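You operate a simulated robot arm through the tools that you are given. There is no shell and no other tool. Be economical: measure what you need, move in short steps, check, and stop when the job is done.

Carry out the task below with a simulated robot arm. There is one attempt and no reset: what you move stays moved.

## Task
Find the orange injector's opening pressure on the hand tester.
Fine: into the round holder, swing clamp shut, star knob tight, orange air lever on, pump until it sprays; then open the grey vent tap. Leave TEST alone.
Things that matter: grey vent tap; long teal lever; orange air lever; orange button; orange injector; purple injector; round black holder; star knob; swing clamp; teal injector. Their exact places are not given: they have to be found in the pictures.

It is judged by the outcome, as a careful person would: the job done as asked, and still so three seconds after it is handed in. It fails if anything else is knocked over, pushed out of place, dropped, spilled or broken.

## Robot
A 6-joint arm with a fingered hand on a trunk, on a base that drives. Base frame: it is fixed to the floor where the robot stands at the start and does not move with it; the origin is under the middle of the robot, x ahead of it, y to its left, z up; the surface under the hand at the start is at about z = 0.9. Units: m, degrees, N and s.
With the tool pointing down near the work surface it reaches from about 0.24 to 0.6 m from the robot's upright axis, wherever it stands. Its first joint turns from -166.0 to 166.0 degrees. Places, roughly: grey vent tap [0.5, 0.2, 1]; long teal lever [0.6, -0.1, 1]; orange air lever [0.8, 0.3, 1.1]; orange button [0.7, 0.1, 1.1]; round black holder [0.8, 0, 1.1]; star knob [0.8, 0, 1.1]; swing clamp [0.8, 0, 1.1]. Payload 3.2 kg.
Tool frame: the origin (TCP) lies between the finger pads and is the grasp point; the fingertips stand 0.022 m ahead of it; z points along the fingers, y is the line along which they close. Largest opening 0.112 m; the body of the gripper starts 0.06 m behind the TCP. The gripper is a hand of 3 fingers: y runs from the thumb to the fingers, the wrist lies at [0, 0, -0.218] in the tool frame.
Orientation is that of the tool frame in the base frame, as [roll, pitch, yaw] about the fixed x, y, z axes, in that order (R = Rz(yaw) Ry(pitch) Rx(roll)). With the fingers straight down and closing along the base's y, the tool's x points along the base's -x, its y along +y and its z along -z.

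## Interface
- The arm moves only by the tool drive_tool. Its argument "commands" is one flat list of numbers, 6 for each row, row after row: the shift along the base's x, y, z in m, then the turn, a rotation vector about the base's x, y, z in degrees. In form: [dx, dy, dz, ax, ay, az, dx, dy, dz, ax, ay, az, ...]. A call has 1 to 20 rows; each row is the pose to reach, as a shift and turn from the pose commanded when the call began. Rows are played at 5 a second. More than 0.05 m and 8.6 degrees between two rows, and nothing of the call is played. Where a pose cannot be reached the arm comes as near as it can. A force on the tool above 50 N (or 10 N above the force at the start of the call, whichever is more), or a blocked arm, ends the call early, and 0.2 s more pass. In this call time passes only in rows, and 0.2 s behind the last. It gives the time, the measured TCP pose, the force on the tool (base axes), the opening and the grip force at its end, in the units of the frame above (readings bear some noise), with the torque about the TCP (base axes, N m) and any sound that the robot's microphone picked up.
- Cameras (640 x 400 px; columns grow to the right, rows downward): "scene" is now at [0.0255, 0.168, 1.507]; the picture's right is [-0.25, -0.97, 0.00], its down [-0.59, 0.15, -0.79] and it looks along [0.77, -0.20, -0.61] (base axes); focal length 260 px, centre (320, 200). "wrist" rides on the gripper at [0.066, 0.003, -0.08] in the tool frame; the picture's right is [-0.05, 1.00, 0.00], its down [-0.77, -0.04, -0.64] and it looks along [-0.64, -0.03, 0.77] (tool axes); focal length 275 px, centre (320, 200).
- snapshot(camera): a new picture of that camera. No time passes.
- slide_trunk(by): slides the trunk up (or, below 0, down) by that many m; the arm and the scene camera ride with it, the base frame stays. It gives what a move gives, with no picture.
- roll_base(legs): drives the robot by 1 to 6 legs, each [ahead, turn to the left] in m and degrees, along the robot's own axes; the way and the turn of a leg run together, so that a leg with both is an arc; at most 1.5 m and 180 degrees a leg. The arm and the cameras ride along, it lands a little off, and it stops where it bumps. It gives what a move gives.
- move_fingers(finger1, finger2, thumb_bend): sets how far each is bent, from 0 (flat) to 100 (curled in); at 30 the hand is open as for a grip, at 70 the pads meet at the TCP. One left out holds its place. A second passes; each finger stops where it meets its share of the squeeze, and holds until it gets a number again. It is the only way to open and close the hand. It gives what a move gives, with no picture; readings hold the bend of each and the force on the fingers (four entries, about 0 where the hand has none), thumb and palm.
- turn_head(pan, tilt): turns the head with the scene camera to pan (to the left, within 155 degrees either way) and tilt (down, from -29 to 69), counted from straight ahead of the robot. It gives what a move gives.
- measure_at(camera, pixels): for up to 12 pixels [column, row] of the newest picture of that camera ("zoom" is the newest enlarged one), the place [x, y, z] in the base frame of the surface seen there, good to about 0.002 m, but the place of the scene camera against the robot may be out by one fixed shift of up to 0.025 m in any direction. No time passes.
- inspect(camera, box): a new picture of the part [left, top, right, bottom] of that camera's present view, enlarged. No time passes.
- close_job(): hands the job in; it is judged then, once.

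Keep the steps short. Do not move on a guess: measure, check each grasp and each placing, and mend mistakes. In all there are 80 turns and 68 pictures (those below and enlarged ones count). Leave the gripper open and the arm clear of the work at the hand-in unless told otherwise, and finish with a single line.

The tools are called after "Emit:" as a command line: name --argument value ..., lists and objects as JSON in quotes. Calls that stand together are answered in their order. drive_tool: Moves the arm, as the interface text tells. Its arguments: {"type":"object","properties":{"commands":{"type":"array","items":{"type":"number"}}},"required":["commands"]} The other tools are called the same way: slide_trunk (by) slides the trunk up or down; move_fingers (finger1, finger2, thumb_bend) moves the fingers one by one; roll_base (legs) drives the base; turn_head (pan, tilt) turns the head that bears the scene camera; snapshot (camera) takes a picture; measure_at (camera, pixels) gives the place of the surface under pixels of a picture; inspect (camera, box) takes an enlarged picture of a part of a camera's view; close_job () hands the job in.

At the start:

```text
clock: 0.0
ee_pos: [0.4163, 0.2063, 1.0]
tcp_rot: [-180.0, 0.0, 180.0]
wrist_force: [0.0, 0.6, 0.3]
moment: [0.0, 0.01, -0.03]
opening: 0.1119
grip_force: 0.1
shape: jaw
bend: [30.0, 30.0, 30.0]
finger forces: [0.0, 0.0, 0.0, 0.0, 0.1, 0.0]
trunk travel left (down, up): [-0.525, 0.065]
robot x, y, heading: [0.0016, 0.0011, 0.1]
head pan, tilt: [-14.5, 37.5]
```

scene: 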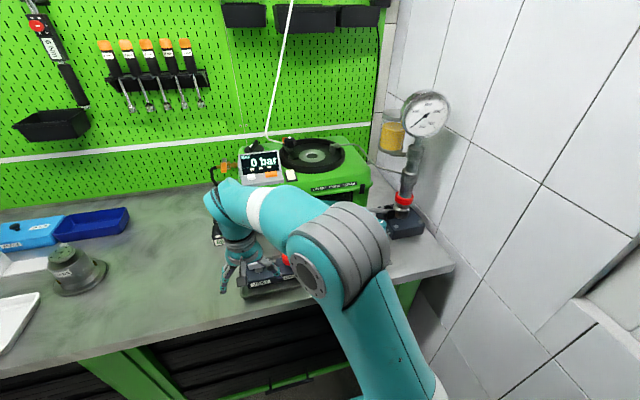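
wrist: 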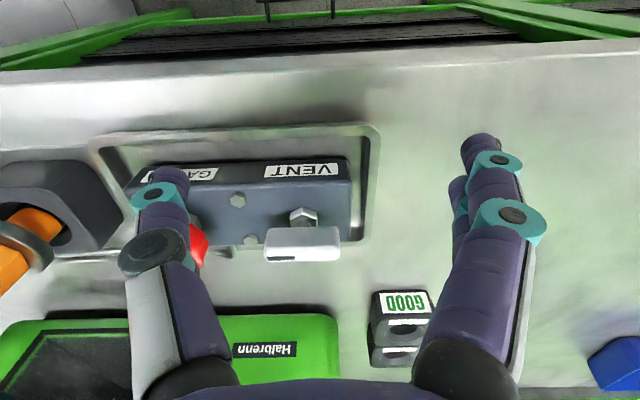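

The arm hides part of the bench in the scene picture, so I'll enlarge the two middle parts to find the items.

Emit:
inspect --camera "scene" --box '[200, 120, 460, 300]'

Emit:
inspect --camera "scene" --box '[0, 180, 240, 350]'

```text
2.22 times, centred on (330, 210) of scene
```

zoom: 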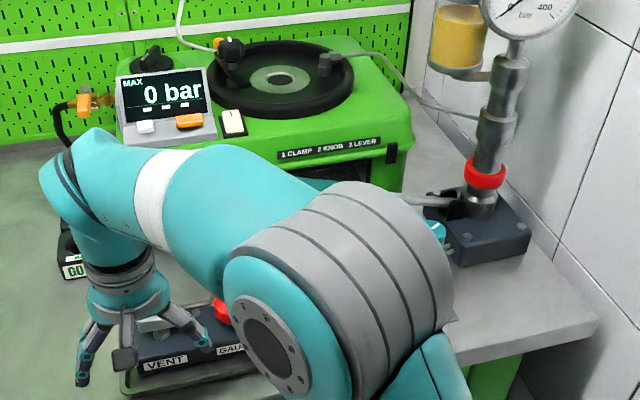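

```text
2.35 times, centred on (120, 265) of scene
```

zoom: 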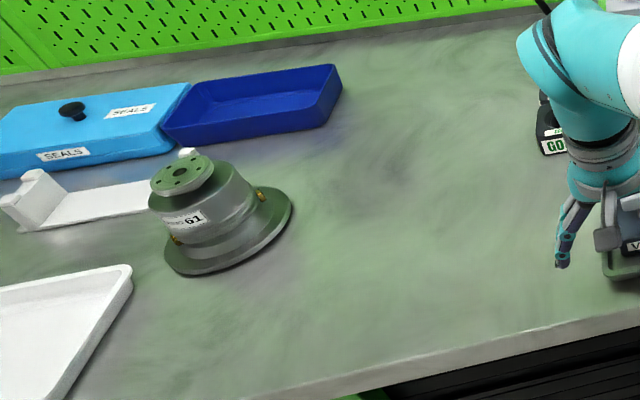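

No injector is in view yet. I'll turn the head to the left, where there are white racks and a tray.

Emit:
turn_head --pan 35 --tilt 37

Emit:
snapshot --camera "scene"

```text
clock: 1.2
ee_pos: [0.4161, 0.2068, 1.0009]
tcp_rot: [180.0, -0.1, -180.0]
wrist_force: [-0.5, 0.5, -0.2]
moment: [-0.01, 0.01, -0.01]
opening: 0.1122
grip_force: 0.0
shape: jaw
bend: [30.0, 30.0, 30.0]
finger forces: [0.0, 0.0, 0.1, 0.0, 0.1, 0.0]
trunk travel left (down, up): [-0.525, 0.065]
robot x, y, heading: [0.004, -0.001, -0.0]
head pan, tilt: [35.0, 37.0]
```

```text
63 pictures are left
```

scene: 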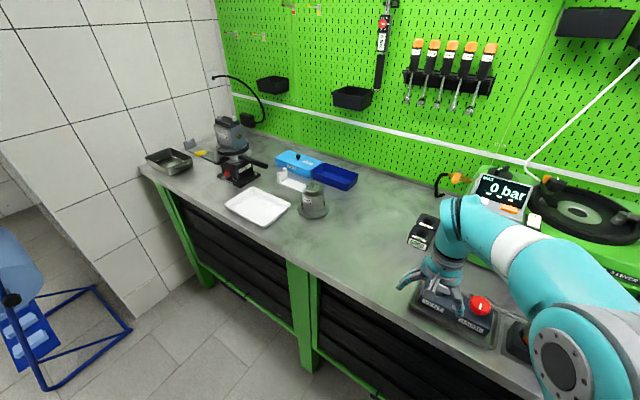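

Still no coloured injectors; there is a blue stand on the left with something on it. I'll look further left and to the right.

Emit:
turn_head --pan 100 --tilt 40

Emit:
snapshot --camera "scene"

Emit:
turn_head --pan -100 --tilt 40

Emit:
snapshot --camera "scene"

```text
clock: 2.5
ee_pos: [0.4175, 0.2074, 1.0004]
tcp_rot: [-180.0, -0.1, -180.0]
wrist_force: [-0.2, 0.1, -0.2]
moment: [0.01, 0.03, 0.0]
opening: 0.1118
grip_force: 0.1
shape: jaw
bend: [30.0, 30.0, 30.0]
finger forces: [0.1, 0.0, 0.0, 0.0, 0.0, 0.0]
trunk travel left (down, up): [-0.525, 0.065]
robot x, y, heading: [0.0019, 0.0004, 0.0]
head pan, tilt: [100.0, 40.0]
```

```text
62 pictures are left
```

scene: 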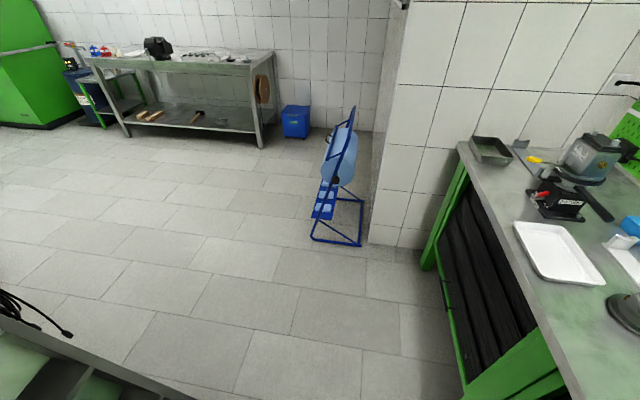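

```text
clock: 5.5
ee_pos: [0.4167, 0.2071, 0.9998]
tcp_rot: [180.0, -0.1, 180.0]
wrist_force: [1.8, 0.3, 0.3]
moment: [-0.01, 0.0, -0.01]
opening: 0.1121
grip_force: 0.0
shape: jaw
bend: [30.0, 30.0, 30.0]
finger forces: [0.1, 0.1, 0.0, 0.0, 0.0, 0.1]
trunk travel left (down, up): [-0.525, 0.065]
robot x, y, heading: [-0.0027, 0.0012, 0.2]
head pan, tilt: [-100.0, 40.0]
```

```text
61 pictures are left
```

scene: 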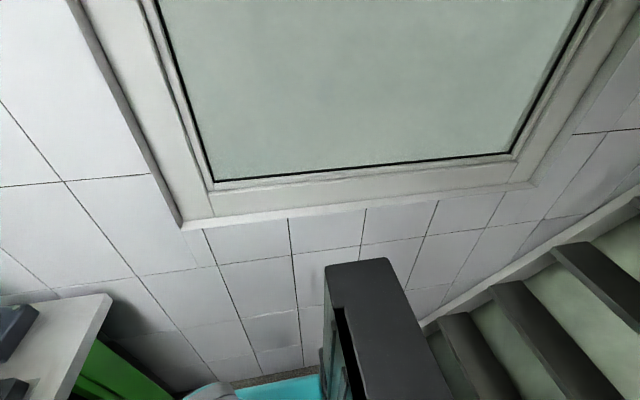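

A workbench lies close behind the robot and another far off to the left. I'll look behind on both sides.

Emit:
turn_head --pan 150 --tilt 40

Emit:
snapshot --camera "scene"

Emit:
turn_head --pan -150 --tilt 40

Emit:
snapshot --camera "scene"

```text
clock: 9.0
ee_pos: [0.4168, 0.2077, 1.0002]
tcp_rot: [179.9, 0.0, 180.0]
wrist_force: [0.5, 0.7, 0.6]
moment: [0.03, 0.02, 0.01]
opening: 0.1118
grip_force: 0.0
shape: jaw
bend: [30.0, 30.0, 30.0]
finger forces: [0.0, 0.0, 0.1, 0.0, 0.0, 0.0]
trunk travel left (down, up): [-0.525, 0.065]
robot x, y, heading: [0.0009, -0.0031, -0.0]
head pan, tilt: [150.0, 40.0]
```

```text
60 pictures are left
```

scene: 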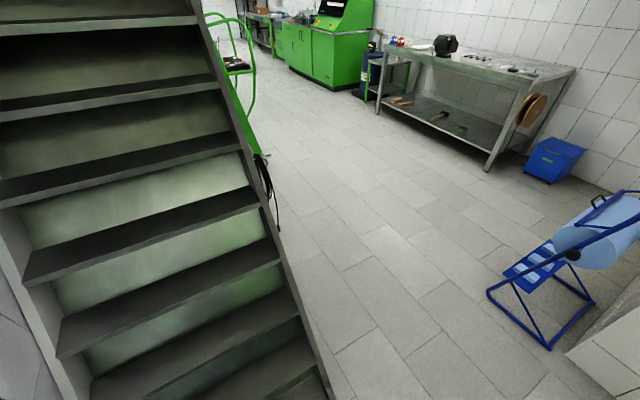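

```text
clock: 13.1
ee_pos: [0.4171, 0.2076, 0.9984]
tcp_rot: [-180.0, 0.0, 180.0]
wrist_force: [-0.2, 1.2, 0.7]
moment: [0.0, 0.01, 0.0]
opening: 0.1121
grip_force: 0.0
shape: jaw
bend: [30.0, 30.0, 30.0]
finger forces: [0.0, 0.0, 0.0, 0.1, 0.1, 0.0]
trunk travel left (down, up): [-0.525, 0.065]
robot x, y, heading: [-0.0036, -0.0005, 0.0]
head pan, tilt: [-150.0, 40.0]
```

```text
59 pictures are left
```

scene: 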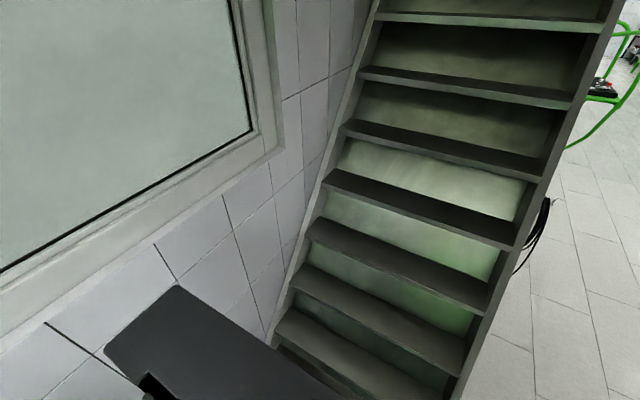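

In the wrist picture there is an orange thing in a black block at about (30,240), which the arm hides in the scene picture. I'll swing the arm up and to the left to uncover it.

Emit:
drive_tool --commands '[0, 0, 0.05, 0, 0, 0, 0, 0.05, 0.08, 0, 0, 0, -0.02, 0.1, 0.1, 0, 0, 0, -0.05, 0.15, 0.1, 0, 0, 0, -0.08, 0.2, 0.1, 0, 0, 0, -0.11, 0.24, 0.1, 0, 0, 0]'

Emit:
turn_head --pan -10 --tilt 42

Emit:
snapshot --camera "scene"

```text
refused: row 2 steps farther than a row can; nothing moved
```

```text
clock: 15.3
ee_pos: [0.4166, 0.2071, 1.0005]
tcp_rot: [180.0, 0.0, -180.0]
wrist_force: [0.7, -0.2, -0.2]
moment: [-0.02, 0.01, 0.03]
opening: 0.1119
grip_force: 0.1
shape: jaw
bend: [30.0, 30.0, 30.0]
finger forces: [0.0, 0.1, 0.0, 0.1, 0.1, 0.1]
trunk travel left (down, up): [-0.525, 0.065]
robot x, y, heading: [-0.0, -0.0013, 0.3]
head pan, tilt: [-10.0, 42.0]
```

```text
58 pictures are left
```

scene: 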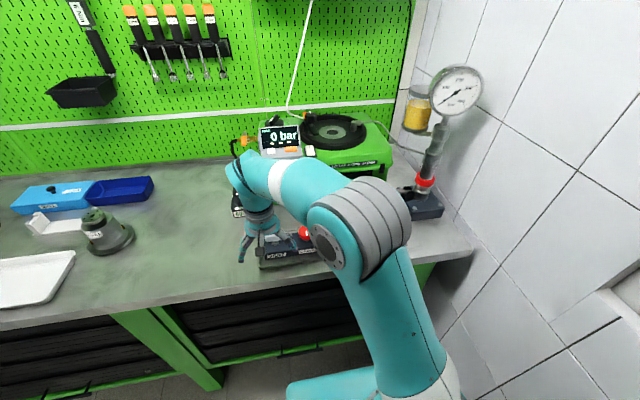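

One row was too long a step, so nothing moved. I'll send it again in smaller steps.

Emit:
drive_tool --commands '[0, 0, 0.04, 0, 0, 0, 0, 0.02, 0.08, 0, 0, 0, -0.02, 0.06, 0.09, 0, 0, 0, -0.04, 0.1, 0.09, 0, 0, 0, -0.06, 0.14, 0.09, 0, 0, 0, -0.08, 0.18, 0.09, 0, 0, 0, -0.1, 0.22, 0.09, 0, 0, 0, -0.12, 0.25, 0.09, 0, 0, 0]'

Emit:
turn_head --pan -20 --tilt 42

Emit:
snapshot --camera "scene"

```text
clock: 17.1
ee_pos: [0.2798, 0.4521, 1.078]
tcp_rot: [179.9, 0.0, 179.9]
wrist_force: [-0.6, 0.7, -0.4]
moment: [-0.01, -0.04, 0.02]
opening: 0.1119
grip_force: 0.0
shape: jaw
bend: [30.0, 30.0, 30.0]
finger forces: [0.0, 0.0, 0.1, 0.1, 0.0, 0.1]
out of reach, approached as far as the arm can: row 7, 8
trunk travel left (down, up): [-0.525, 0.065]
robot x, y, heading: [-0.0009, -0.0002, 0.2]
head pan, tilt: [-10.0, 42.0]
```

```text
clock: 17.8
ee_pos: [0.2809, 0.449, 1.0781]
tcp_rot: [179.9, 0.1, 179.8]
wrist_force: [0.0, -0.4, -0.8]
moment: [-0.01, -0.04, -0.01]
opening: 0.1123
grip_force: 0.0
shape: jaw
bend: [30.0, 30.0, 30.0]
finger forces: [0.0, 0.0, 0.0, 0.0, 0.0, 0.1]
trunk travel left (down, up): [-0.525, 0.065]
robot x, y, heading: [-0.0012, 0.0026, -0.1]
head pan, tilt: [-20.0, 42.0]
```

```text
57 pictures are left
```

scene: 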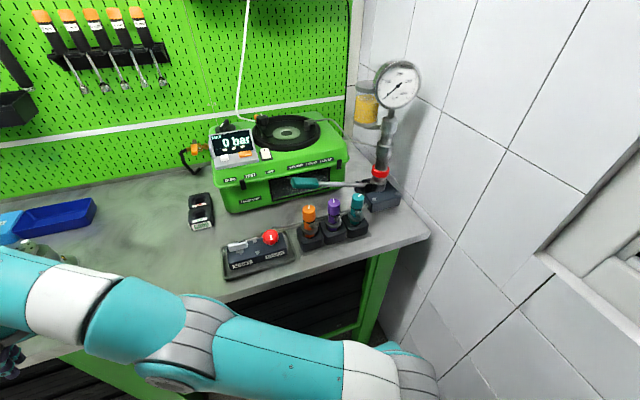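

Now the three injectors show, standing in black blocks: orange (308,217), purple (334,210) and teal (357,206). I'll enlarge the tester and the injectors.

Emit:
inspect --camera "scene" --box '[170, 100, 360, 219]'

Emit:
inspect --camera "scene" --box '[210, 165, 410, 290]'

```text
3.36 times, centred on (265, 160) of scene
```

zoom: 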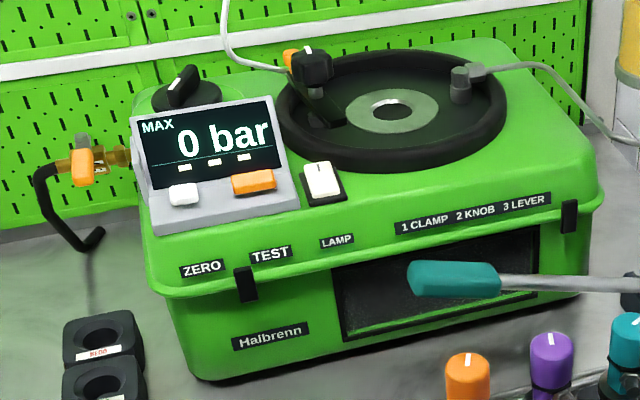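

```text
3.20 times, centred on (310, 228) of scene
```

zoom: 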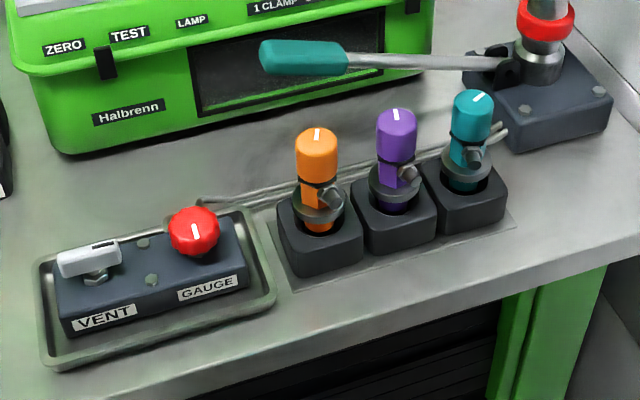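

The holder is the silver disc with a hole in the black ring. I'll enlarge the clamp and knob and the orange air lever, then measure them.

Emit:
inspect --camera "scene" --box '[240, 105, 330, 161]'

Emit:
measure_at --camera "zoom" --pixels '[[320, 200], [100, 60], [130, 120], [60, 120]]'

Emit:
inspect --camera "scene" --box '[170, 115, 260, 171]'

Emit:
measure_at --camera "scene" --pixels '[[308, 207], [333, 201], [357, 197], [309, 234], [289, 133], [262, 118], [194, 147], [241, 243], [305, 183], [365, 184], [270, 235], [310, 246]]'

```text
7.11 times, centred on (285, 133) of scene
```

zoom: 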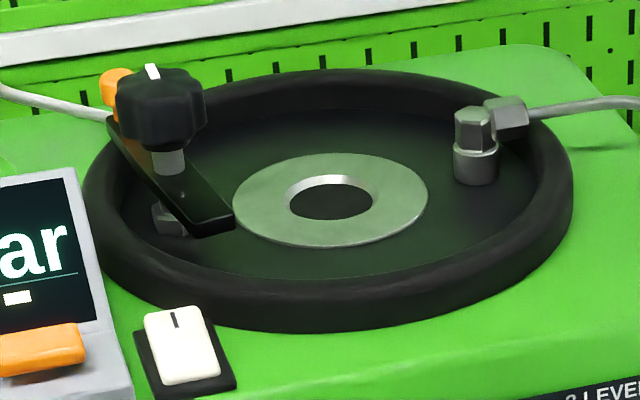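

```text
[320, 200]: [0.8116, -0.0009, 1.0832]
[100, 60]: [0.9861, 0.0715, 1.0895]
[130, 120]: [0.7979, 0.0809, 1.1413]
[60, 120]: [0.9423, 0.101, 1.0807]
```

```text
7.11 times, centred on (215, 143) of scene
```

zoom: 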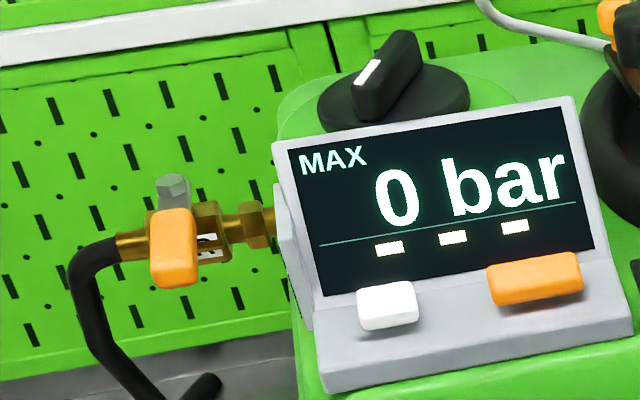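

```text
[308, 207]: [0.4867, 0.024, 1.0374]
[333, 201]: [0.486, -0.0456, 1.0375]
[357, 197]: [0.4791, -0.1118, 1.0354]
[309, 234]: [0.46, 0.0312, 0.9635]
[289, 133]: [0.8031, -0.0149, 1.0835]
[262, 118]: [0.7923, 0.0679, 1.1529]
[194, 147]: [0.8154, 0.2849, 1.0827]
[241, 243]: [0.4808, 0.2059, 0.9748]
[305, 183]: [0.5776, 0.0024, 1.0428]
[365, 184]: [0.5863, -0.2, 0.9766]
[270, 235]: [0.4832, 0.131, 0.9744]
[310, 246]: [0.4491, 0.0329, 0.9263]
```

I have rough places for everything. The scene camera may be offset, so I'll raise the hand over the injectors at a safe height and check with the wrist camera.

Emit:
drive_tool --commands '[0, 0, 0.045, 0, 0, 0, 0, -0.02, 0.085, 0, 0, 0, 0.01, -0.06, 0.1, 0, 0, 0, 0.02, -0.1, 0.11, 0, 0, 0, 0.03, -0.14, 0.12, 0, 0, 0, 0.04, -0.18, 0.12, 0, 0, 0, 0.05, -0.22, 0.12, 0, 0, 0, 0.06, -0.26, 0.12, 0, 0, 0, 0.07, -0.3, 0.12, 0, 0, 0, 0.08, -0.34, 0.12, 0, 0, 0, 0.09, -0.38, 0.12, 0, 0, 0, 0.1, -0.42, 0.12, 0, 0, 0]'

Emit:
snapshot --camera "wrist"

```text
clock: 20.4
ee_pos: [0.3797, 0.0244, 1.1968]
tcp_rot: [-180.0, 0.0, -180.0]
wrist_force: [-0.1, 0.6, 0.8]
moment: [0.02, -0.02, 0.0]
opening: 0.1118
grip_force: 0.1
shape: jaw
bend: [30.0, 30.0, 30.0]
finger forces: [0.0, 0.1, 0.1, 0.0, 0.0, 0.1]
out of reach, approached as far as the arm can: row 1, 2, 3
trunk travel left (down, up): [-0.525, 0.065]
robot x, y, heading: [0.0009, -0.0023, -0.5]
head pan, tilt: [-20.0, 42.0]
```

```text
52 pictures are left
```

wrist: 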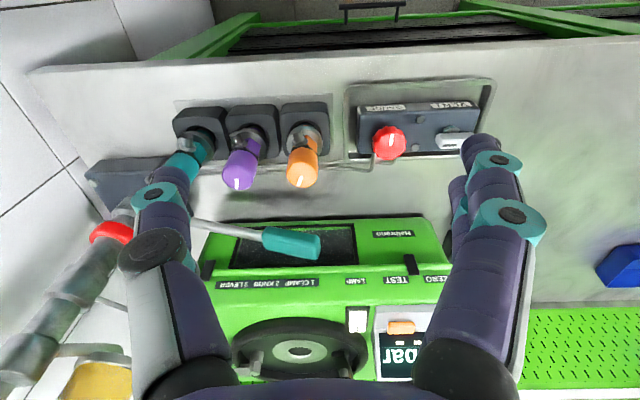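

The wrist camera sees everything (down in the picture is away from the robot). I'll measure the key points with it.

Emit:
measure_at --camera "wrist" --pixels '[[301, 182], [302, 165], [300, 108], [239, 184], [188, 158], [290, 242], [455, 140], [295, 350], [250, 362], [390, 145], [315, 110], [400, 328]]'

Emit:
inspect --camera "wrist" --box '[220, 80, 400, 200]'

```text
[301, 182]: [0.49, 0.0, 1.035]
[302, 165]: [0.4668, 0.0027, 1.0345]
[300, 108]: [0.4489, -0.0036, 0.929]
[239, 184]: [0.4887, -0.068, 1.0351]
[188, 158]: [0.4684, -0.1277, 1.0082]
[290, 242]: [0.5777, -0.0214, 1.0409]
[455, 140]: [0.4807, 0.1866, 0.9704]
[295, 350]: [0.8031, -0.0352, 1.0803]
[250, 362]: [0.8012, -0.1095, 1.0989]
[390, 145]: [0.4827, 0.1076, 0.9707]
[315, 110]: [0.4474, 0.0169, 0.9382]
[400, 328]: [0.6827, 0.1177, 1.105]
```

```text
3.33 times, centred on (310, 140) of wrist
```

zoom: 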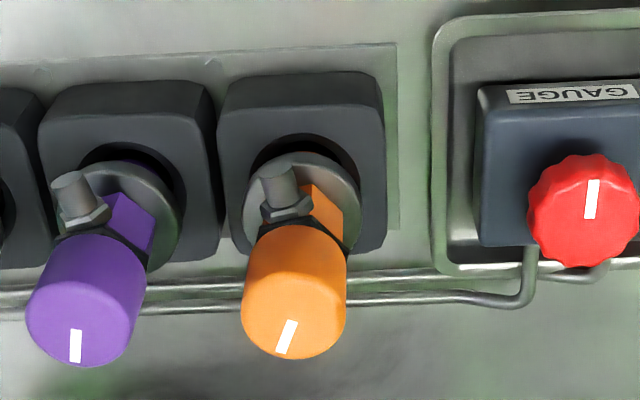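

Compared with the wrist camera, the scene camera is off by about -0.021 in y and -0.003 in z. I'll measure the orange injector's shape in this enlarged view.

Emit:
measure_at --camera "zoom" --pixels '[[296, 262], [296, 290], [296, 345], [255, 300], [340, 300], [296, 240], [275, 185], [330, 205], [250, 215], [300, 345], [360, 100], [345, 190]]'

Emit:
inspect --camera "wrist" --box '[220, 295, 400, 385]'

Emit:
measure_at --camera "zoom" --pixels '[[270, 200], [200, 200], [130, 240], [450, 260], [400, 300]]'

```text
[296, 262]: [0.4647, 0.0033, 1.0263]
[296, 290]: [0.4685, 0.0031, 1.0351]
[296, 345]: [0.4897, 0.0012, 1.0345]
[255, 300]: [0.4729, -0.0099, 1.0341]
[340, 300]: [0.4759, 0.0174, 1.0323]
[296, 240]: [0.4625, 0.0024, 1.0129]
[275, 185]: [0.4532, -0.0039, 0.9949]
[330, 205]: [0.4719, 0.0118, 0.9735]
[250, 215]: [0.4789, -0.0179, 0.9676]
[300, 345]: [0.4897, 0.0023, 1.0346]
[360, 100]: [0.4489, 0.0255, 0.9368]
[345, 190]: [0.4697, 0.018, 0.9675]
```

```text
3.56 times, centred on (310, 340) of wrist
```

zoom: 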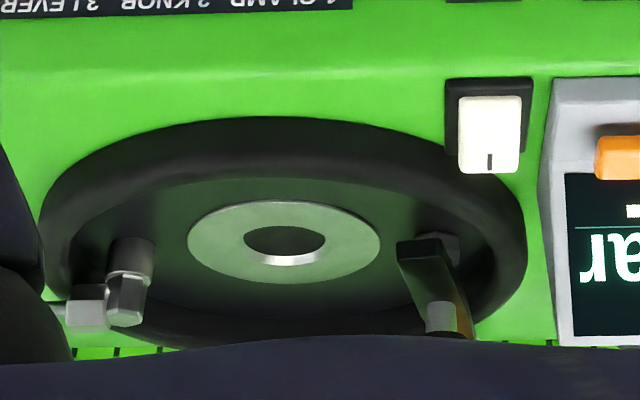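

```text
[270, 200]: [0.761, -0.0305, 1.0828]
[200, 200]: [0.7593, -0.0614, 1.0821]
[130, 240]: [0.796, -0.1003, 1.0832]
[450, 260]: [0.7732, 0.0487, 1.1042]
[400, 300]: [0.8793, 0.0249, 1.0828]
```

The orange injector's axis is at about (0.480, 0.003), its cap spans z 1.00–1.035, and its inlet nut is on the robot side up to z 0.995. The tester is too far from here, so before driving ahead I'll check the gap between base and bench.

Emit:
turn_head --pan 20 --tilt 69

Emit:
snapshot --camera "scene"

```text
clock: 21.5
ee_pos: [0.3799, 0.0252, 1.1967]
tcp_rot: [180.0, 0.0, -179.9]
wrist_force: [-0.6, 0.3, 0.2]
moment: [-0.01, -0.01, 0.02]
opening: 0.1119
grip_force: 0.2
shape: jaw
bend: [30.0, 30.0, 30.0]
finger forces: [0.1, 0.0, 0.0, 0.1, 0.1, 0.1]
trunk travel left (down, up): [-0.525, 0.065]
robot x, y, heading: [-0.002, 0.0001, 0.1]
head pan, tilt: [20.0, 68.8]
```

```text
49 pictures are left
```

scene: 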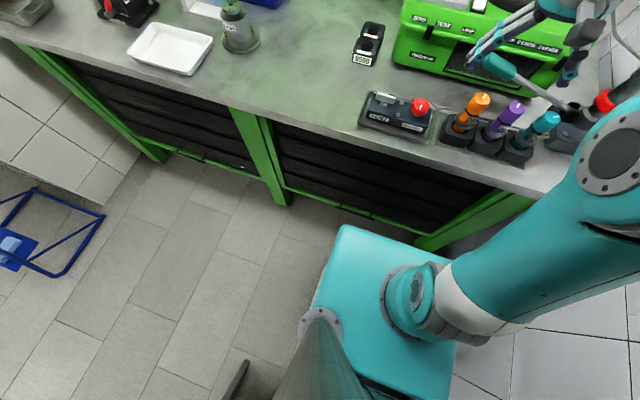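

The teal base is close to the drawers, so I'll measure its front edge and the drawer front.

Emit:
measure_at --camera "scene" --pixels '[[345, 228], [435, 255], [400, 260], [300, 185], [380, 215], [440, 242], [283, 200], [345, 125], [500, 180], [430, 170]]'

```text
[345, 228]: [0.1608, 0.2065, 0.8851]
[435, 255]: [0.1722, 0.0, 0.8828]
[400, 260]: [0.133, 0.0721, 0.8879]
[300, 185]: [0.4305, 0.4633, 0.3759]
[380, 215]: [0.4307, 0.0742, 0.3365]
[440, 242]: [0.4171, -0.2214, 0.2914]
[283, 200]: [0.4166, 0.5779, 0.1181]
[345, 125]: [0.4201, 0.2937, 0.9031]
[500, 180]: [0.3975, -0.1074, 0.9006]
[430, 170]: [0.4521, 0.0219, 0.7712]
```

The platform front is at x 0.17 and the bench edge at x 0.40. I'll raise the trunk for reach, which also lifts the arm clear, then drive ahead 0.18 and check.

Emit:
slide_trunk --by 0.065

Emit:
roll_base --legs '[[0.18, 0]]'

Emit:
snapshot --camera "scene"

```text
clock: 22.5
ee_pos: [0.3801, 0.0252, 1.2611]
tcp_rot: [180.0, 0.0, 180.0]
wrist_force: [0.1, 0.2, 0.4]
moment: [0.01, 0.03, 0.02]
opening: 0.1119
grip_force: 0.1
shape: jaw
bend: [30.0, 30.0, 30.0]
finger forces: [0.1, 0.1, 0.0, 0.0, 0.0, 0.0]
trunk travel left (down, up): [-0.59, 0.0]
robot x, y, heading: [-0.0043, -0.0012, 0.0]
head pan, tilt: [20.0, 68.8]
```

```text
clock: 24.2
ee_pos: [0.5571, 0.0235, 1.2627]
tcp_rot: [180.0, -0.1, 179.6]
wrist_force: [0.2, -1.0, 0.3]
moment: [0.0, 0.0, 0.04]
opening: 0.1118
grip_force: 0.0
shape: jaw
bend: [30.0, 30.0, 30.0]
finger forces: [0.0, 0.0, 0.0, 0.1, 0.1, 0.0]
trunk travel left (down, up): [-0.59, 0.0]
robot x, y, heading: [0.1808, -0.0017, -0.6]
head pan, tilt: [20.0, 68.8]
stopped in leg 1: the robot was blocked; the commanded pose is now the measured one
```

```text
48 pictures are left
```

scene: 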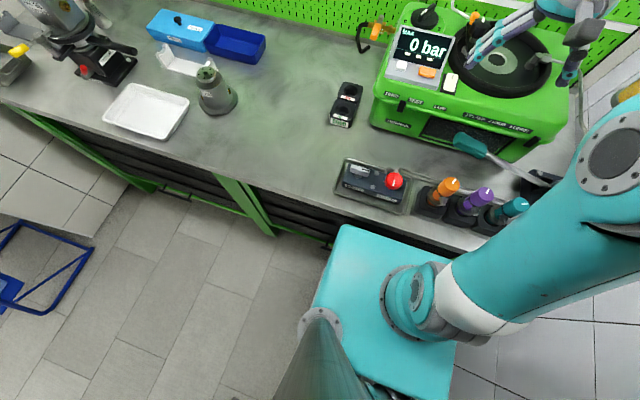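

The base stopped against the bench at x 0.18, so that is as near as it gets. Now I'll probe how far the arm reaches towards the holder with the tool straight down at z 1.21, which is above everything.

Emit:
drive_tool --commands '[0.04, -0.01, 0, 0, 0, 0, 0.08, -0.02, -0.01, 0, 0, 0, 0.12, -0.03, -0.02, 0, 0, 0, 0.16, -0.04, -0.03, 0, 0, 0, 0.2, -0.045, -0.04, 0, 0, 0, 0.24, -0.045, -0.05, 0, 0, 0]'

Emit:
snapshot --camera "wrist"

```text
clock: 25.6
ee_pos: [0.6982, -0.0112, 1.211]
tcp_rot: [179.8, 0.3, 179.5]
wrist_force: [0.8, -0.3, 0.3]
moment: [0.0, 0.0, 0.0]
opening: 0.1118
grip_force: 0.1
shape: jaw
bend: [30.0, 30.0, 30.0]
finger forces: [0.1, 0.1, 0.0, 0.0, 0.1, 0.0]
out of reach, approached as far as the arm can: row 3, 4, 5, 6
trunk travel left (down, up): [-0.59, 0.0]
robot x, y, heading: [0.1748, 0.0062, -0.6]
head pan, tilt: [20.0, 68.8]
```

```text
47 pictures are left
```

wrist: 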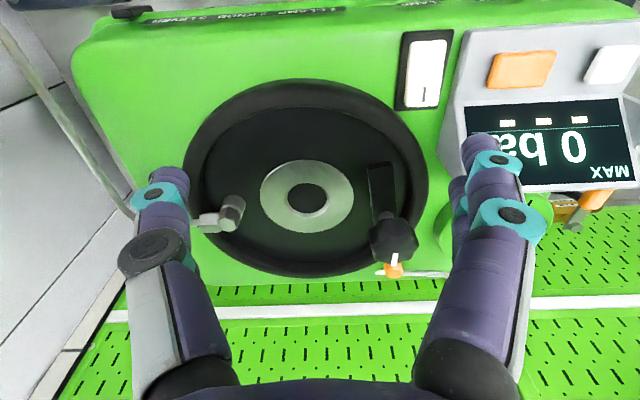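

With the tool straight down the reach ends at x 0.70, while the holder is at about 0.80. I'll need a forward tilt of about 35°. First a closer look at the holder and clamp from here.

Emit:
inspect --camera "wrist" --box '[170, 70, 450, 290]'

Emit:
measure_at --camera "wrist" --pixels '[[262, 197], [352, 197], [306, 160], [306, 230], [286, 197], [327, 198], [381, 172], [392, 235], [393, 268], [232, 212], [383, 205], [418, 240]]'

```text
1.82 times, centred on (310, 180) of wrist
```

zoom: 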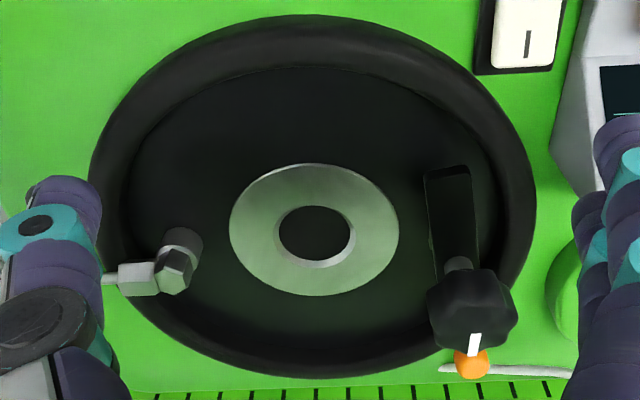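

```text
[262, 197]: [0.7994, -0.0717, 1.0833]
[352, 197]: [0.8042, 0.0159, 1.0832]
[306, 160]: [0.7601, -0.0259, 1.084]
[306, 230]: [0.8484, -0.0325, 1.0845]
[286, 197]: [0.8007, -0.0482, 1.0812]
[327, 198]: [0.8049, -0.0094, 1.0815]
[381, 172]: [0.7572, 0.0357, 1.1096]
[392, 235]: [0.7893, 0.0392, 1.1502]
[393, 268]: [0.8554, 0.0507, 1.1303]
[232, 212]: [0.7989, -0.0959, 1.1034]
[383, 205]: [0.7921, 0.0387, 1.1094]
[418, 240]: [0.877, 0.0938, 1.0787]
```

The hole centre is at (0.803, -0.029) on a plate at z 1.083. To understand the clamp's pivot I need a flatter view, so I'll tilt the hand 35° forward (which the insertion needs anyway) and look.

Emit:
drive_tool --commands '[-0.01, 0, 0, 0, -7, 0, -0.02, 0.01, 0, 0, -14, 0, -0.03, 0.02, 0, 0, -21, 0, -0.03, 0.02, 0, 0, -28, 0, -0.03, 0.03, 0, 0, -35, 0]'

Emit:
snapshot --camera "wrist"

```text
clock: 26.8
ee_pos: [0.669, 0.0203, 1.2118]
tcp_rot: [179.5, 35.0, 179.5]
wrist_force: [-0.4, 0.2, -0.8]
moment: [-0.03, 0.01, 0.02]
opening: 0.1118
grip_force: 0.1
shape: jaw
bend: [30.0, 30.0, 30.0]
finger forces: [0.0, 0.1, 0.1, 0.0, 0.0, 0.1]
out of reach, approached as far as the arm can: row 1
trunk travel left (down, up): [-0.59, 0.0]
robot x, y, heading: [0.174, -0.0026, -0.3]
head pan, tilt: [20.0, 68.8]
```

```text
45 pictures are left
```

wrist: 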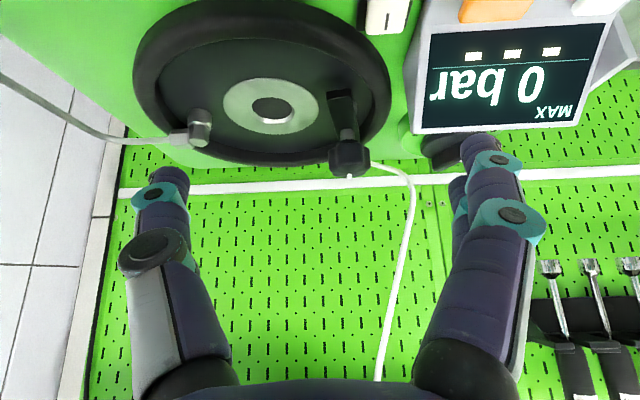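

Emit:
inspect --camera "wrist" --box '[230, 60, 410, 190]'

Emit:
measure_at --camera "wrist" --pixels '[[343, 103], [348, 125], [350, 150], [350, 176], [336, 97], [357, 130]]'

```text
3.08 times, centred on (320, 125) of wrist
```

zoom: 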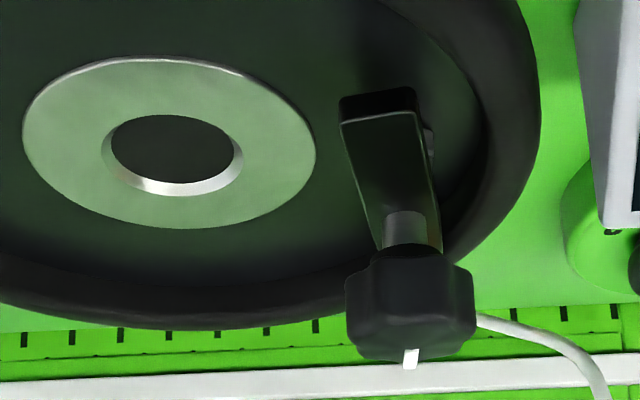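

```text
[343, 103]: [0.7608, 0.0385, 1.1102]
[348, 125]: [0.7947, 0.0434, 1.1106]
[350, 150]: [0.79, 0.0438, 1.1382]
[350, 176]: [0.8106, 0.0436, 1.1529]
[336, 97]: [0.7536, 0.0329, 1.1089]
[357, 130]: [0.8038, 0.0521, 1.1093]
```

The knob stem is at about (0.80, 0.044), with a bar (top z 1.11) whose near toe is at x 0.752. That is enough for now. Next is the injector: I'll drive back 0.10 so it can be reached with the hand tilted, and narrow the fingers a little.

Emit:
roll_base --legs '[[-0.1, 0]]'

Emit:
move_fingers --finger1 46 --finger2 46 --thumb_bend 46

Emit:
drive_tool --commands '[-0.04, 0, -0.01, 0, 0, 0, -0.08, -0.005, -0.02, 0, 0, 0, -0.11, -0.01, -0.04, 0, 0, 0, -0.11, -0.01, -0.07, 0, 0, 0]'

Emit:
snapshot --camera "wrist"

```text
clock: 28.0
ee_pos: [0.5715, 0.0202, 1.2131]
tcp_rot: [179.7, 35.0, 179.4]
wrist_force: [-0.1, 0.0, -0.1]
moment: [0.0, 0.0, 0.01]
opening: 0.1118
grip_force: 0.1
shape: jaw
bend: [30.0, 30.0, 30.0]
finger forces: [0.0, 0.1, 0.0, 0.0, 0.1, 0.1]
trunk travel left (down, up): [-0.59, 0.0]
robot x, y, heading: [0.0735, 0.0018, -0.8]
head pan, tilt: [20.0, 68.8]
```

```text
clock: 29.0
ee_pos: [0.5711, 0.0212, 1.2123]
tcp_rot: [179.7, 35.0, 179.6]
wrist_force: [-0.3, 0.4, -0.2]
moment: [0.03, -0.01, 0.01]
opening: 0.0672
grip_force: 0.0
shape: fingers
bend: [46.0, 46.0, 46.0]
finger forces: [0.0, 0.0, 0.0, 0.1, 0.0, 0.0]
trunk travel left (down, up): [-0.59, 0.0]
robot x, y, heading: [0.0786, 0.0026, -0.7]
head pan, tilt: [20.0, 68.8]
```

```text
clock: 30.0
ee_pos: [0.4631, 0.0106, 1.1412]
tcp_rot: [179.6, 35.0, 179.5]
wrist_force: [-1.1, 0.6, 0.5]
moment: [0.01, 0.0, -0.01]
opening: 0.0671
grip_force: 0.1
shape: fingers
bend: [46.0, 46.0, 46.0]
finger forces: [0.0, 0.0, 0.0, 0.0, 0.0, 0.0]
trunk travel left (down, up): [-0.59, 0.0]
robot x, y, heading: [0.0754, 0.002, -0.8]
head pan, tilt: [20.0, 68.8]
```

```text
43 pictures are left
```

wrist: 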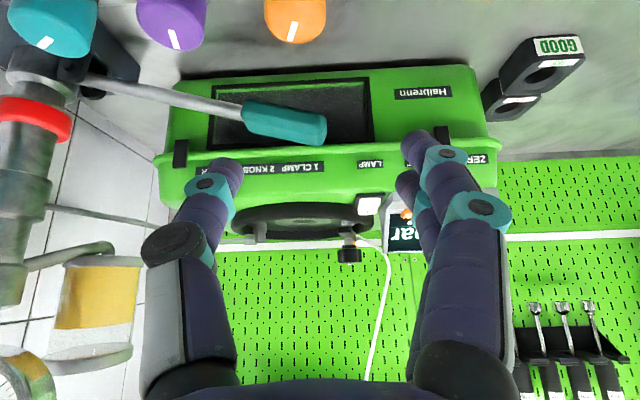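

The orange cap is at the top of the picture, around (295,15). I'll measure its rim.

Emit:
measure_at --camera "wrist" --pixels '[[295, 38], [295, 24], [270, 22], [321, 22], [295, 15], [295, 5], [172, 40], [172, 46]]'

```text
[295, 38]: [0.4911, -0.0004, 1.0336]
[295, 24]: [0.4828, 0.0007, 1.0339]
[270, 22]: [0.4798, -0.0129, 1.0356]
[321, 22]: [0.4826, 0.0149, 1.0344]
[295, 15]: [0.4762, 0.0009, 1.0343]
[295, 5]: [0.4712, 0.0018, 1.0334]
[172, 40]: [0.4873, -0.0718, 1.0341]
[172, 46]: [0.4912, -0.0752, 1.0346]
```

The cap centre is (0.480, 0.001). I'll go above it and come down to z 1.06 first.

Emit:
drive_tool --commands '[0.017, -0.0095, -0.02, 0, 0, 0, 0.017, -0.0095, -0.05, 0, 0, 0, 0.017, -0.0095, -0.08, 0, 0, 0]'

Emit:
snapshot --camera "wrist"

Emit:
turn_head --pan -10 --tilt 60

Emit:
snapshot --camera "scene"

```text
clock: 30.8
ee_pos: [0.4777, -0.0005, 1.0599]
tcp_rot: [179.7, 34.9, 179.5]
wrist_force: [-0.3, 0.9, 0.9]
moment: [0.05, 0.04, 0.01]
opening: 0.0673
grip_force: 0.0
shape: fingers
bend: [46.0, 46.0, 46.0]
finger forces: [0.1, 0.0, 0.1, 0.1, 0.1, 0.1]
trunk travel left (down, up): [-0.59, 0.0]
robot x, y, heading: [0.0791, -0.0011, -0.7]
head pan, tilt: [20.0, 68.8]
```

```text
42 pictures are left
```

wrist: 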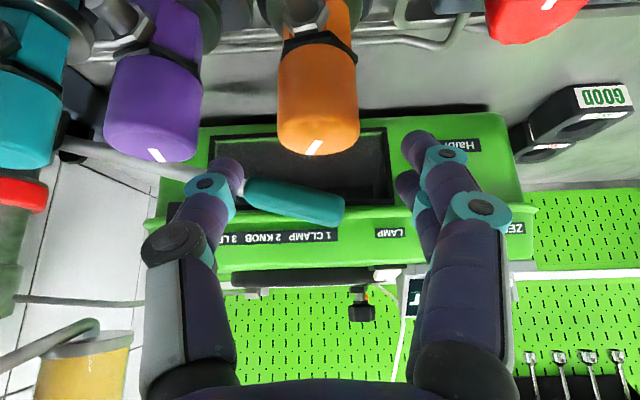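

```text
clock: 31.7
ee_pos: [0.4778, -0.0002, 1.0601]
tcp_rot: [179.7, 35.0, 179.4]
wrist_force: [-0.1, 1.0, -0.2]
moment: [-0.01, -0.02, -0.01]
opening: 0.0671
grip_force: 0.1
shape: fingers
bend: [46.0, 46.0, 46.0]
finger forces: [0.1, 0.1, 0.0, 0.0, 0.1, 0.1]
trunk travel left (down, up): [-0.59, 0.0]
robot x, y, heading: [0.0806, 0.002, -0.9]
head pan, tilt: [-10.0, 60.0]
```

```text
41 pictures are left
```

scene: 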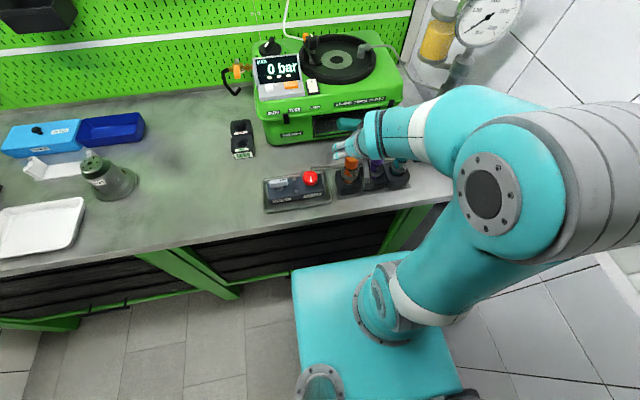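

The cap is centred between the fingers, but the gap from the thumb to the purple cap is small. I'll narrow the fingers a bit more and go down to the grip height.

Emit:
move_fingers --finger1 51 --finger2 51 --thumb_bend 51

Emit:
drive_tool --commands '[0.002, 0.001, -0.015, 0, 0, 0, 0.002, 0.001, -0.03, 0, 0, 0, 0.002, 0.001, -0.044, 0, 0, 0]'

Emit:
snapshot --camera "wrist"

```text
clock: 32.7
ee_pos: [0.4777, 0.0007, 1.0595]
tcp_rot: [179.7, 35.0, 179.4]
wrist_force: [0.1, 0.4, 0.0]
moment: [-0.02, 0.01, -0.01]
opening: 0.053
grip_force: 0.0
shape: fingers
bend: [51.0, 51.0, 51.0]
finger forces: [0.1, 0.0, 0.0, 0.0, 0.1, 0.1]
trunk travel left (down, up): [-0.59, 0.0]
robot x, y, heading: [0.0805, 0.0014, -0.6]
head pan, tilt: [-10.0, 60.0]
```

```text
clock: 33.5
ee_pos: [0.4818, 0.0013, 1.0178]
tcp_rot: [179.7, 34.9, 179.5]
wrist_force: [0.0, 0.3, 0.7]
moment: [-0.01, 0.01, 0.02]
opening: 0.0531
grip_force: 0.1
shape: fingers
bend: [51.0, 51.0, 51.0]
finger forces: [0.0, 0.0, 0.1, 0.0, 0.1, 0.1]
trunk travel left (down, up): [-0.59, 0.0]
robot x, y, heading: [0.0818, 0.0011, -0.9]
head pan, tilt: [-10.0, 60.0]
```

```text
40 pictures are left
```

wrist: 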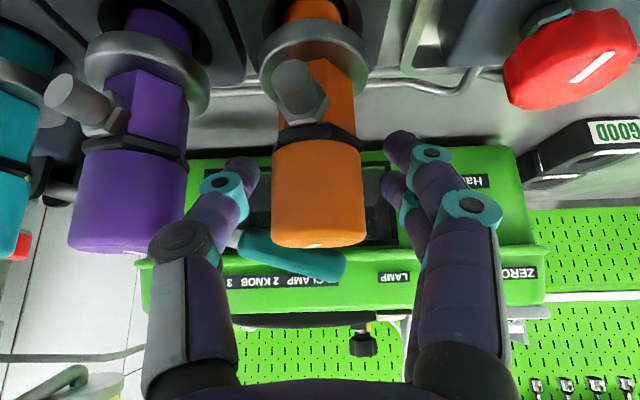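

The fingers are on both sides of the orange cap with space all round. I'll close them on it.

Emit:
move_fingers --finger1 72 --finger2 72 --thumb_bend 72

Emit:
snapshot --camera "wrist"

```text
clock: 34.5
ee_pos: [0.4815, 0.001, 1.018]
tcp_rot: [179.7, 35.0, 179.5]
wrist_force: [0.3, 0.5, 0.8]
moment: [-0.01, -0.03, 0.0]
opening: 0.0
grip_force: 0.0
shape: fingers
bend: [72.0, 72.0, 72.0]
finger forces: [0.1, 0.0, 0.0, 0.0, 0.1, 0.0]
trunk travel left (down, up): [-0.59, 0.0]
robot x, y, heading: [0.0783, 0.003, -0.7]
head pan, tilt: [-10.0, 60.0]
```

```text
39 pictures are left
```

wrist: 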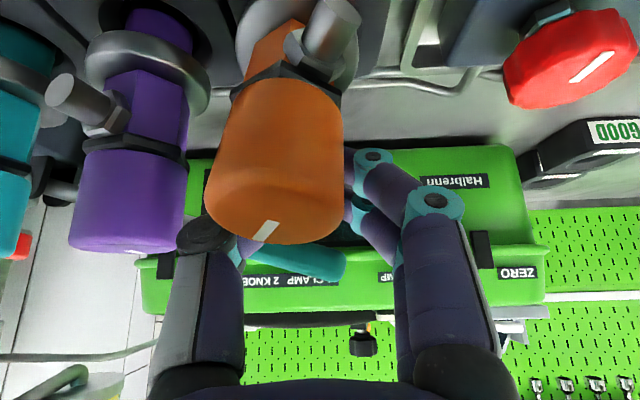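

The closed fingers slid past the far side of the cap and pushed the injector into a lean towards the robot; nothing is gripped. I'll open them and see how it settles.

Emit:
move_fingers --finger1 50 --finger2 50 --thumb_bend 50

Emit:
snapshot --camera "wrist"

```text
clock: 35.5
ee_pos: [0.4818, 0.0011, 1.0177]
tcp_rot: [179.7, 35.1, 179.5]
wrist_force: [-0.5, -0.2, -0.5]
moment: [-0.02, -0.04, -0.02]
opening: 0.0544
grip_force: 0.2
shape: fingers
bend: [50.0, 50.0, 50.0]
finger forces: [0.0, 0.0, 0.1, 0.1, 0.0, 0.0]
trunk travel left (down, up): [-0.59, 0.0]
robot x, y, heading: [0.0776, 0.0003, -0.7]
head pan, tilt: [-10.0, 60.0]
```

```text
38 pictures are left
```

wrist: 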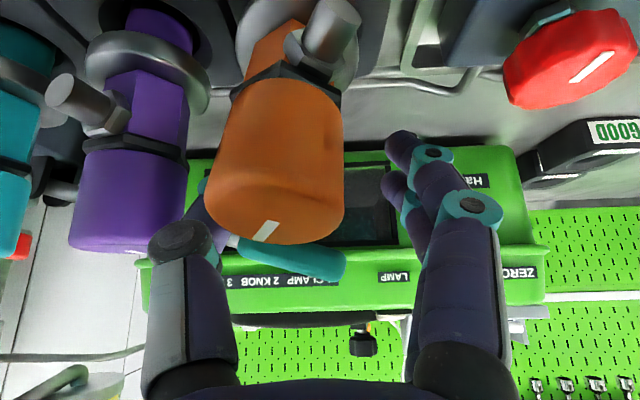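

It stays leaning, with the thumb still behind it. I'll measure the cap's lean before choosing how to take it.

Emit:
measure_at --camera "wrist" --pixels '[[275, 225], [215, 200], [340, 215], [275, 150], [262, 240], [290, 80], [245, 60], [345, 70], [335, 15], [275, 190], [225, 120], [340, 140]]'

Emit:
inspect --camera "scene" --box '[250, 100, 430, 220]'

```text
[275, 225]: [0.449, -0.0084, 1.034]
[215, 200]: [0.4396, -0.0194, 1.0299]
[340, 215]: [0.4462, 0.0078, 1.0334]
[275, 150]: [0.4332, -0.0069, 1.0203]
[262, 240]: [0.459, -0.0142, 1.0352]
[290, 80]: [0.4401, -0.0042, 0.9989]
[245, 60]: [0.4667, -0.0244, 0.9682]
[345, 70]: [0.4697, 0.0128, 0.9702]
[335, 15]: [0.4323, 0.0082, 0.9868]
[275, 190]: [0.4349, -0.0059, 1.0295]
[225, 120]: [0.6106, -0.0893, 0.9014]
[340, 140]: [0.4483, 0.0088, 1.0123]
```

```text
3.33 times, centred on (340, 160) of scene
```

zoom: 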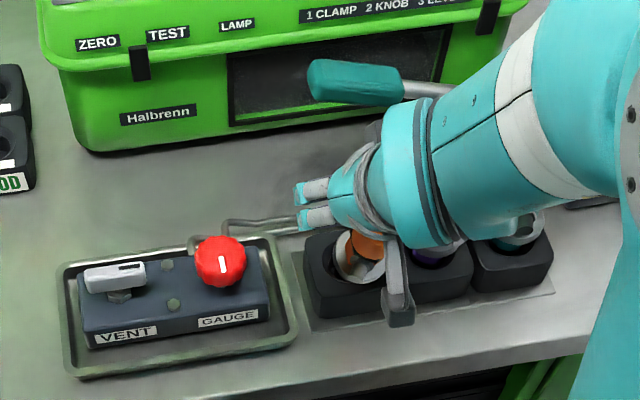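

The injector leans about 15° towards the robot; its cap centre is at about (0.451, -0.006, 1.034). I'll take it with the hand tilted 50° and the pads further back, then upright it to a 35° tilt. First, straight up and away, then back the base for room.

Emit:
drive_tool --commands '[0.003, 0, 0.02, 0, 0, 0, 0.003, 0, 0.05, 0, 0, 0, 0.003, 0, 0.09, 0, 0, 0]'

Emit:
roll_base --legs '[[-0.06, 0]]'

Emit:
drive_tool --commands '[-0.01, -0.002, 0, 0, -7.5, 0, -0.01, -0.004, 0, 0, -15, 0, 0.0, -0.005, 0, 0, -15, 0]'

Emit:
snapshot --camera "wrist"

Emit:
snapshot --camera "scene"

```text
clock: 36.3
ee_pos: [0.4861, 0.0009, 1.1082]
tcp_rot: [179.6, 35.0, 179.6]
wrist_force: [-0.2, -0.8, 0.1]
moment: [0.0, 0.01, -0.01]
opening: 0.0545
grip_force: 0.1
shape: fingers
bend: [50.0, 50.0, 50.0]
finger forces: [0.0, 0.0, 0.0, 0.0, 0.0, 0.1]
trunk travel left (down, up): [-0.59, 0.0]
robot x, y, heading: [0.0803, 0.0018, -0.6]
head pan, tilt: [-10.0, 60.0]
```

```text
clock: 37.3
ee_pos: [0.4256, 0.0025, 1.1086]
tcp_rot: [179.8, 35.1, 179.5]
wrist_force: [-0.4, 0.0, -0.5]
moment: [-0.03, 0.0, -0.03]
opening: 0.0547
grip_force: 0.0
shape: fingers
bend: [50.0, 50.0, 50.0]
finger forces: [0.0, 0.0, 0.0, 0.0, 0.0, 0.0]
trunk travel left (down, up): [-0.59, 0.0]
robot x, y, heading: [0.0193, 0.0008, -0.7]
head pan, tilt: [-10.0, 60.0]
```

```text
clock: 38.1
ee_pos: [0.4255, -0.002, 1.1076]
tcp_rot: [179.6, 50.0, 179.6]
wrist_force: [0.9, 0.5, -0.4]
moment: [-0.01, -0.01, 0.0]
opening: 0.0546
grip_force: 0.0
shape: fingers
bend: [50.0, 50.0, 50.0]
finger forces: [0.0, 0.0, 0.0, 0.0, 0.0, 0.0]
out of reach, approached as far as the arm can: row 2
trunk travel left (down, up): [-0.59, 0.0]
robot x, y, heading: [0.0188, 0.0042, -0.6]
head pan, tilt: [-10.0, 60.0]
```

```text
36 pictures are left
```

wrist: 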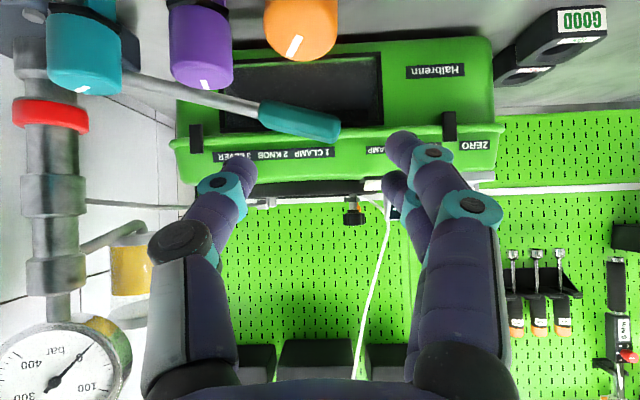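

```text
35 pictures are left
```

scene: 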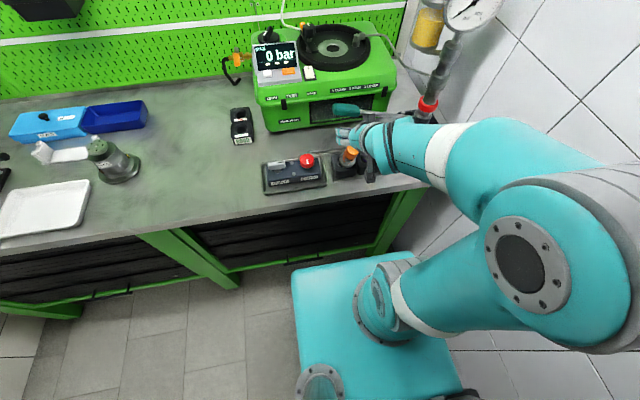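

I'll measure the leaning cap again from here and enlarge it.

Emit:
measure_at --camera "wrist" --pixels '[[300, 58], [268, 25], [335, 30], [300, 40], [300, 20], [290, 48], [300, 10], [305, 57]]'

Emit:
inspect --camera "scene" --box '[310, 120, 400, 190]'

```text
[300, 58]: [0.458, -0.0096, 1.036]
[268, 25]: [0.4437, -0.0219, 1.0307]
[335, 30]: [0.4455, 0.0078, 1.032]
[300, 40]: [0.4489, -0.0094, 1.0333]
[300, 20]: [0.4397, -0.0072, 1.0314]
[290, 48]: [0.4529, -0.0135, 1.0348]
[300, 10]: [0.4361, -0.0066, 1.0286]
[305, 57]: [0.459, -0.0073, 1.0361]
```

```text
5.71 times, centred on (355, 155) of scene
```

zoom: 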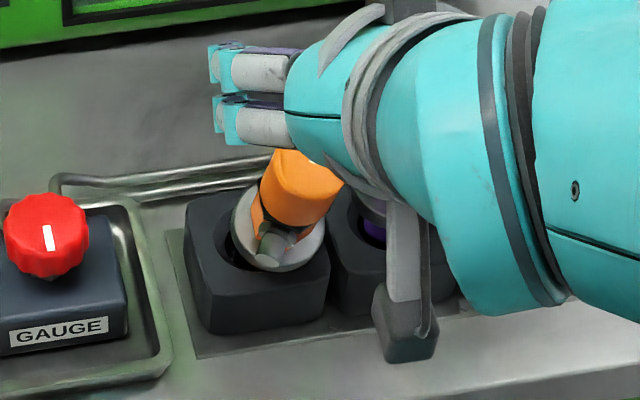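

The cap's top centre is (0.4475, -0.007, 1.033), with a lean of 14°. I'll go down to TCP (0.444, -0.007, 1.025) so that the pads sit across the cap's middle.

Emit:
drive_tool --commands '[0.0185, -0.005, -0.02, 0, 0, 0, 0.0185, -0.005, -0.045, 0, 0, 0, 0.0185, -0.005, -0.065, 0, 0, 0, 0.0185, -0.005, -0.082, 0, 0, 0]'

Emit:
snapshot --camera "wrist"

```text
clock: 39.1
ee_pos: [0.4639, -0.0091, 1.0319]
tcp_rot: [179.5, 49.9, 179.4]
wrist_force: [0.3, -0.5, 0.3]
moment: [0.02, 0.01, 0.0]
opening: 0.0545
grip_force: 0.1
shape: fingers
bend: [50.0, 50.0, 50.0]
finger forces: [0.1, 0.0, 0.0, 0.0, 0.0, 0.0]
out of reach, approached as far as the arm can: row 2, 3, 4
trunk travel left (down, up): [-0.59, 0.0]
robot x, y, heading: [0.0204, 0.0012, -0.7]
head pan, tilt: [-10.0, 60.0]
```

```text
33 pictures are left
```

wrist: 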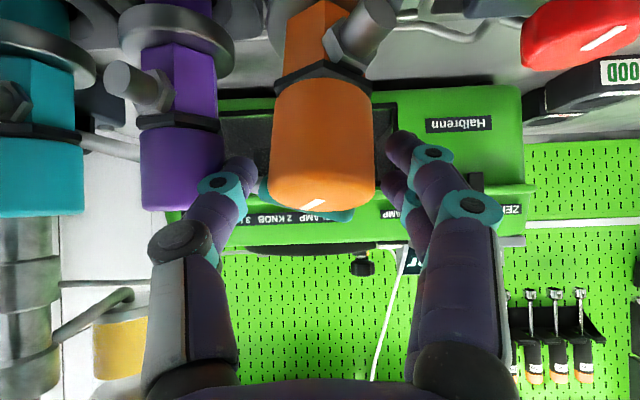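

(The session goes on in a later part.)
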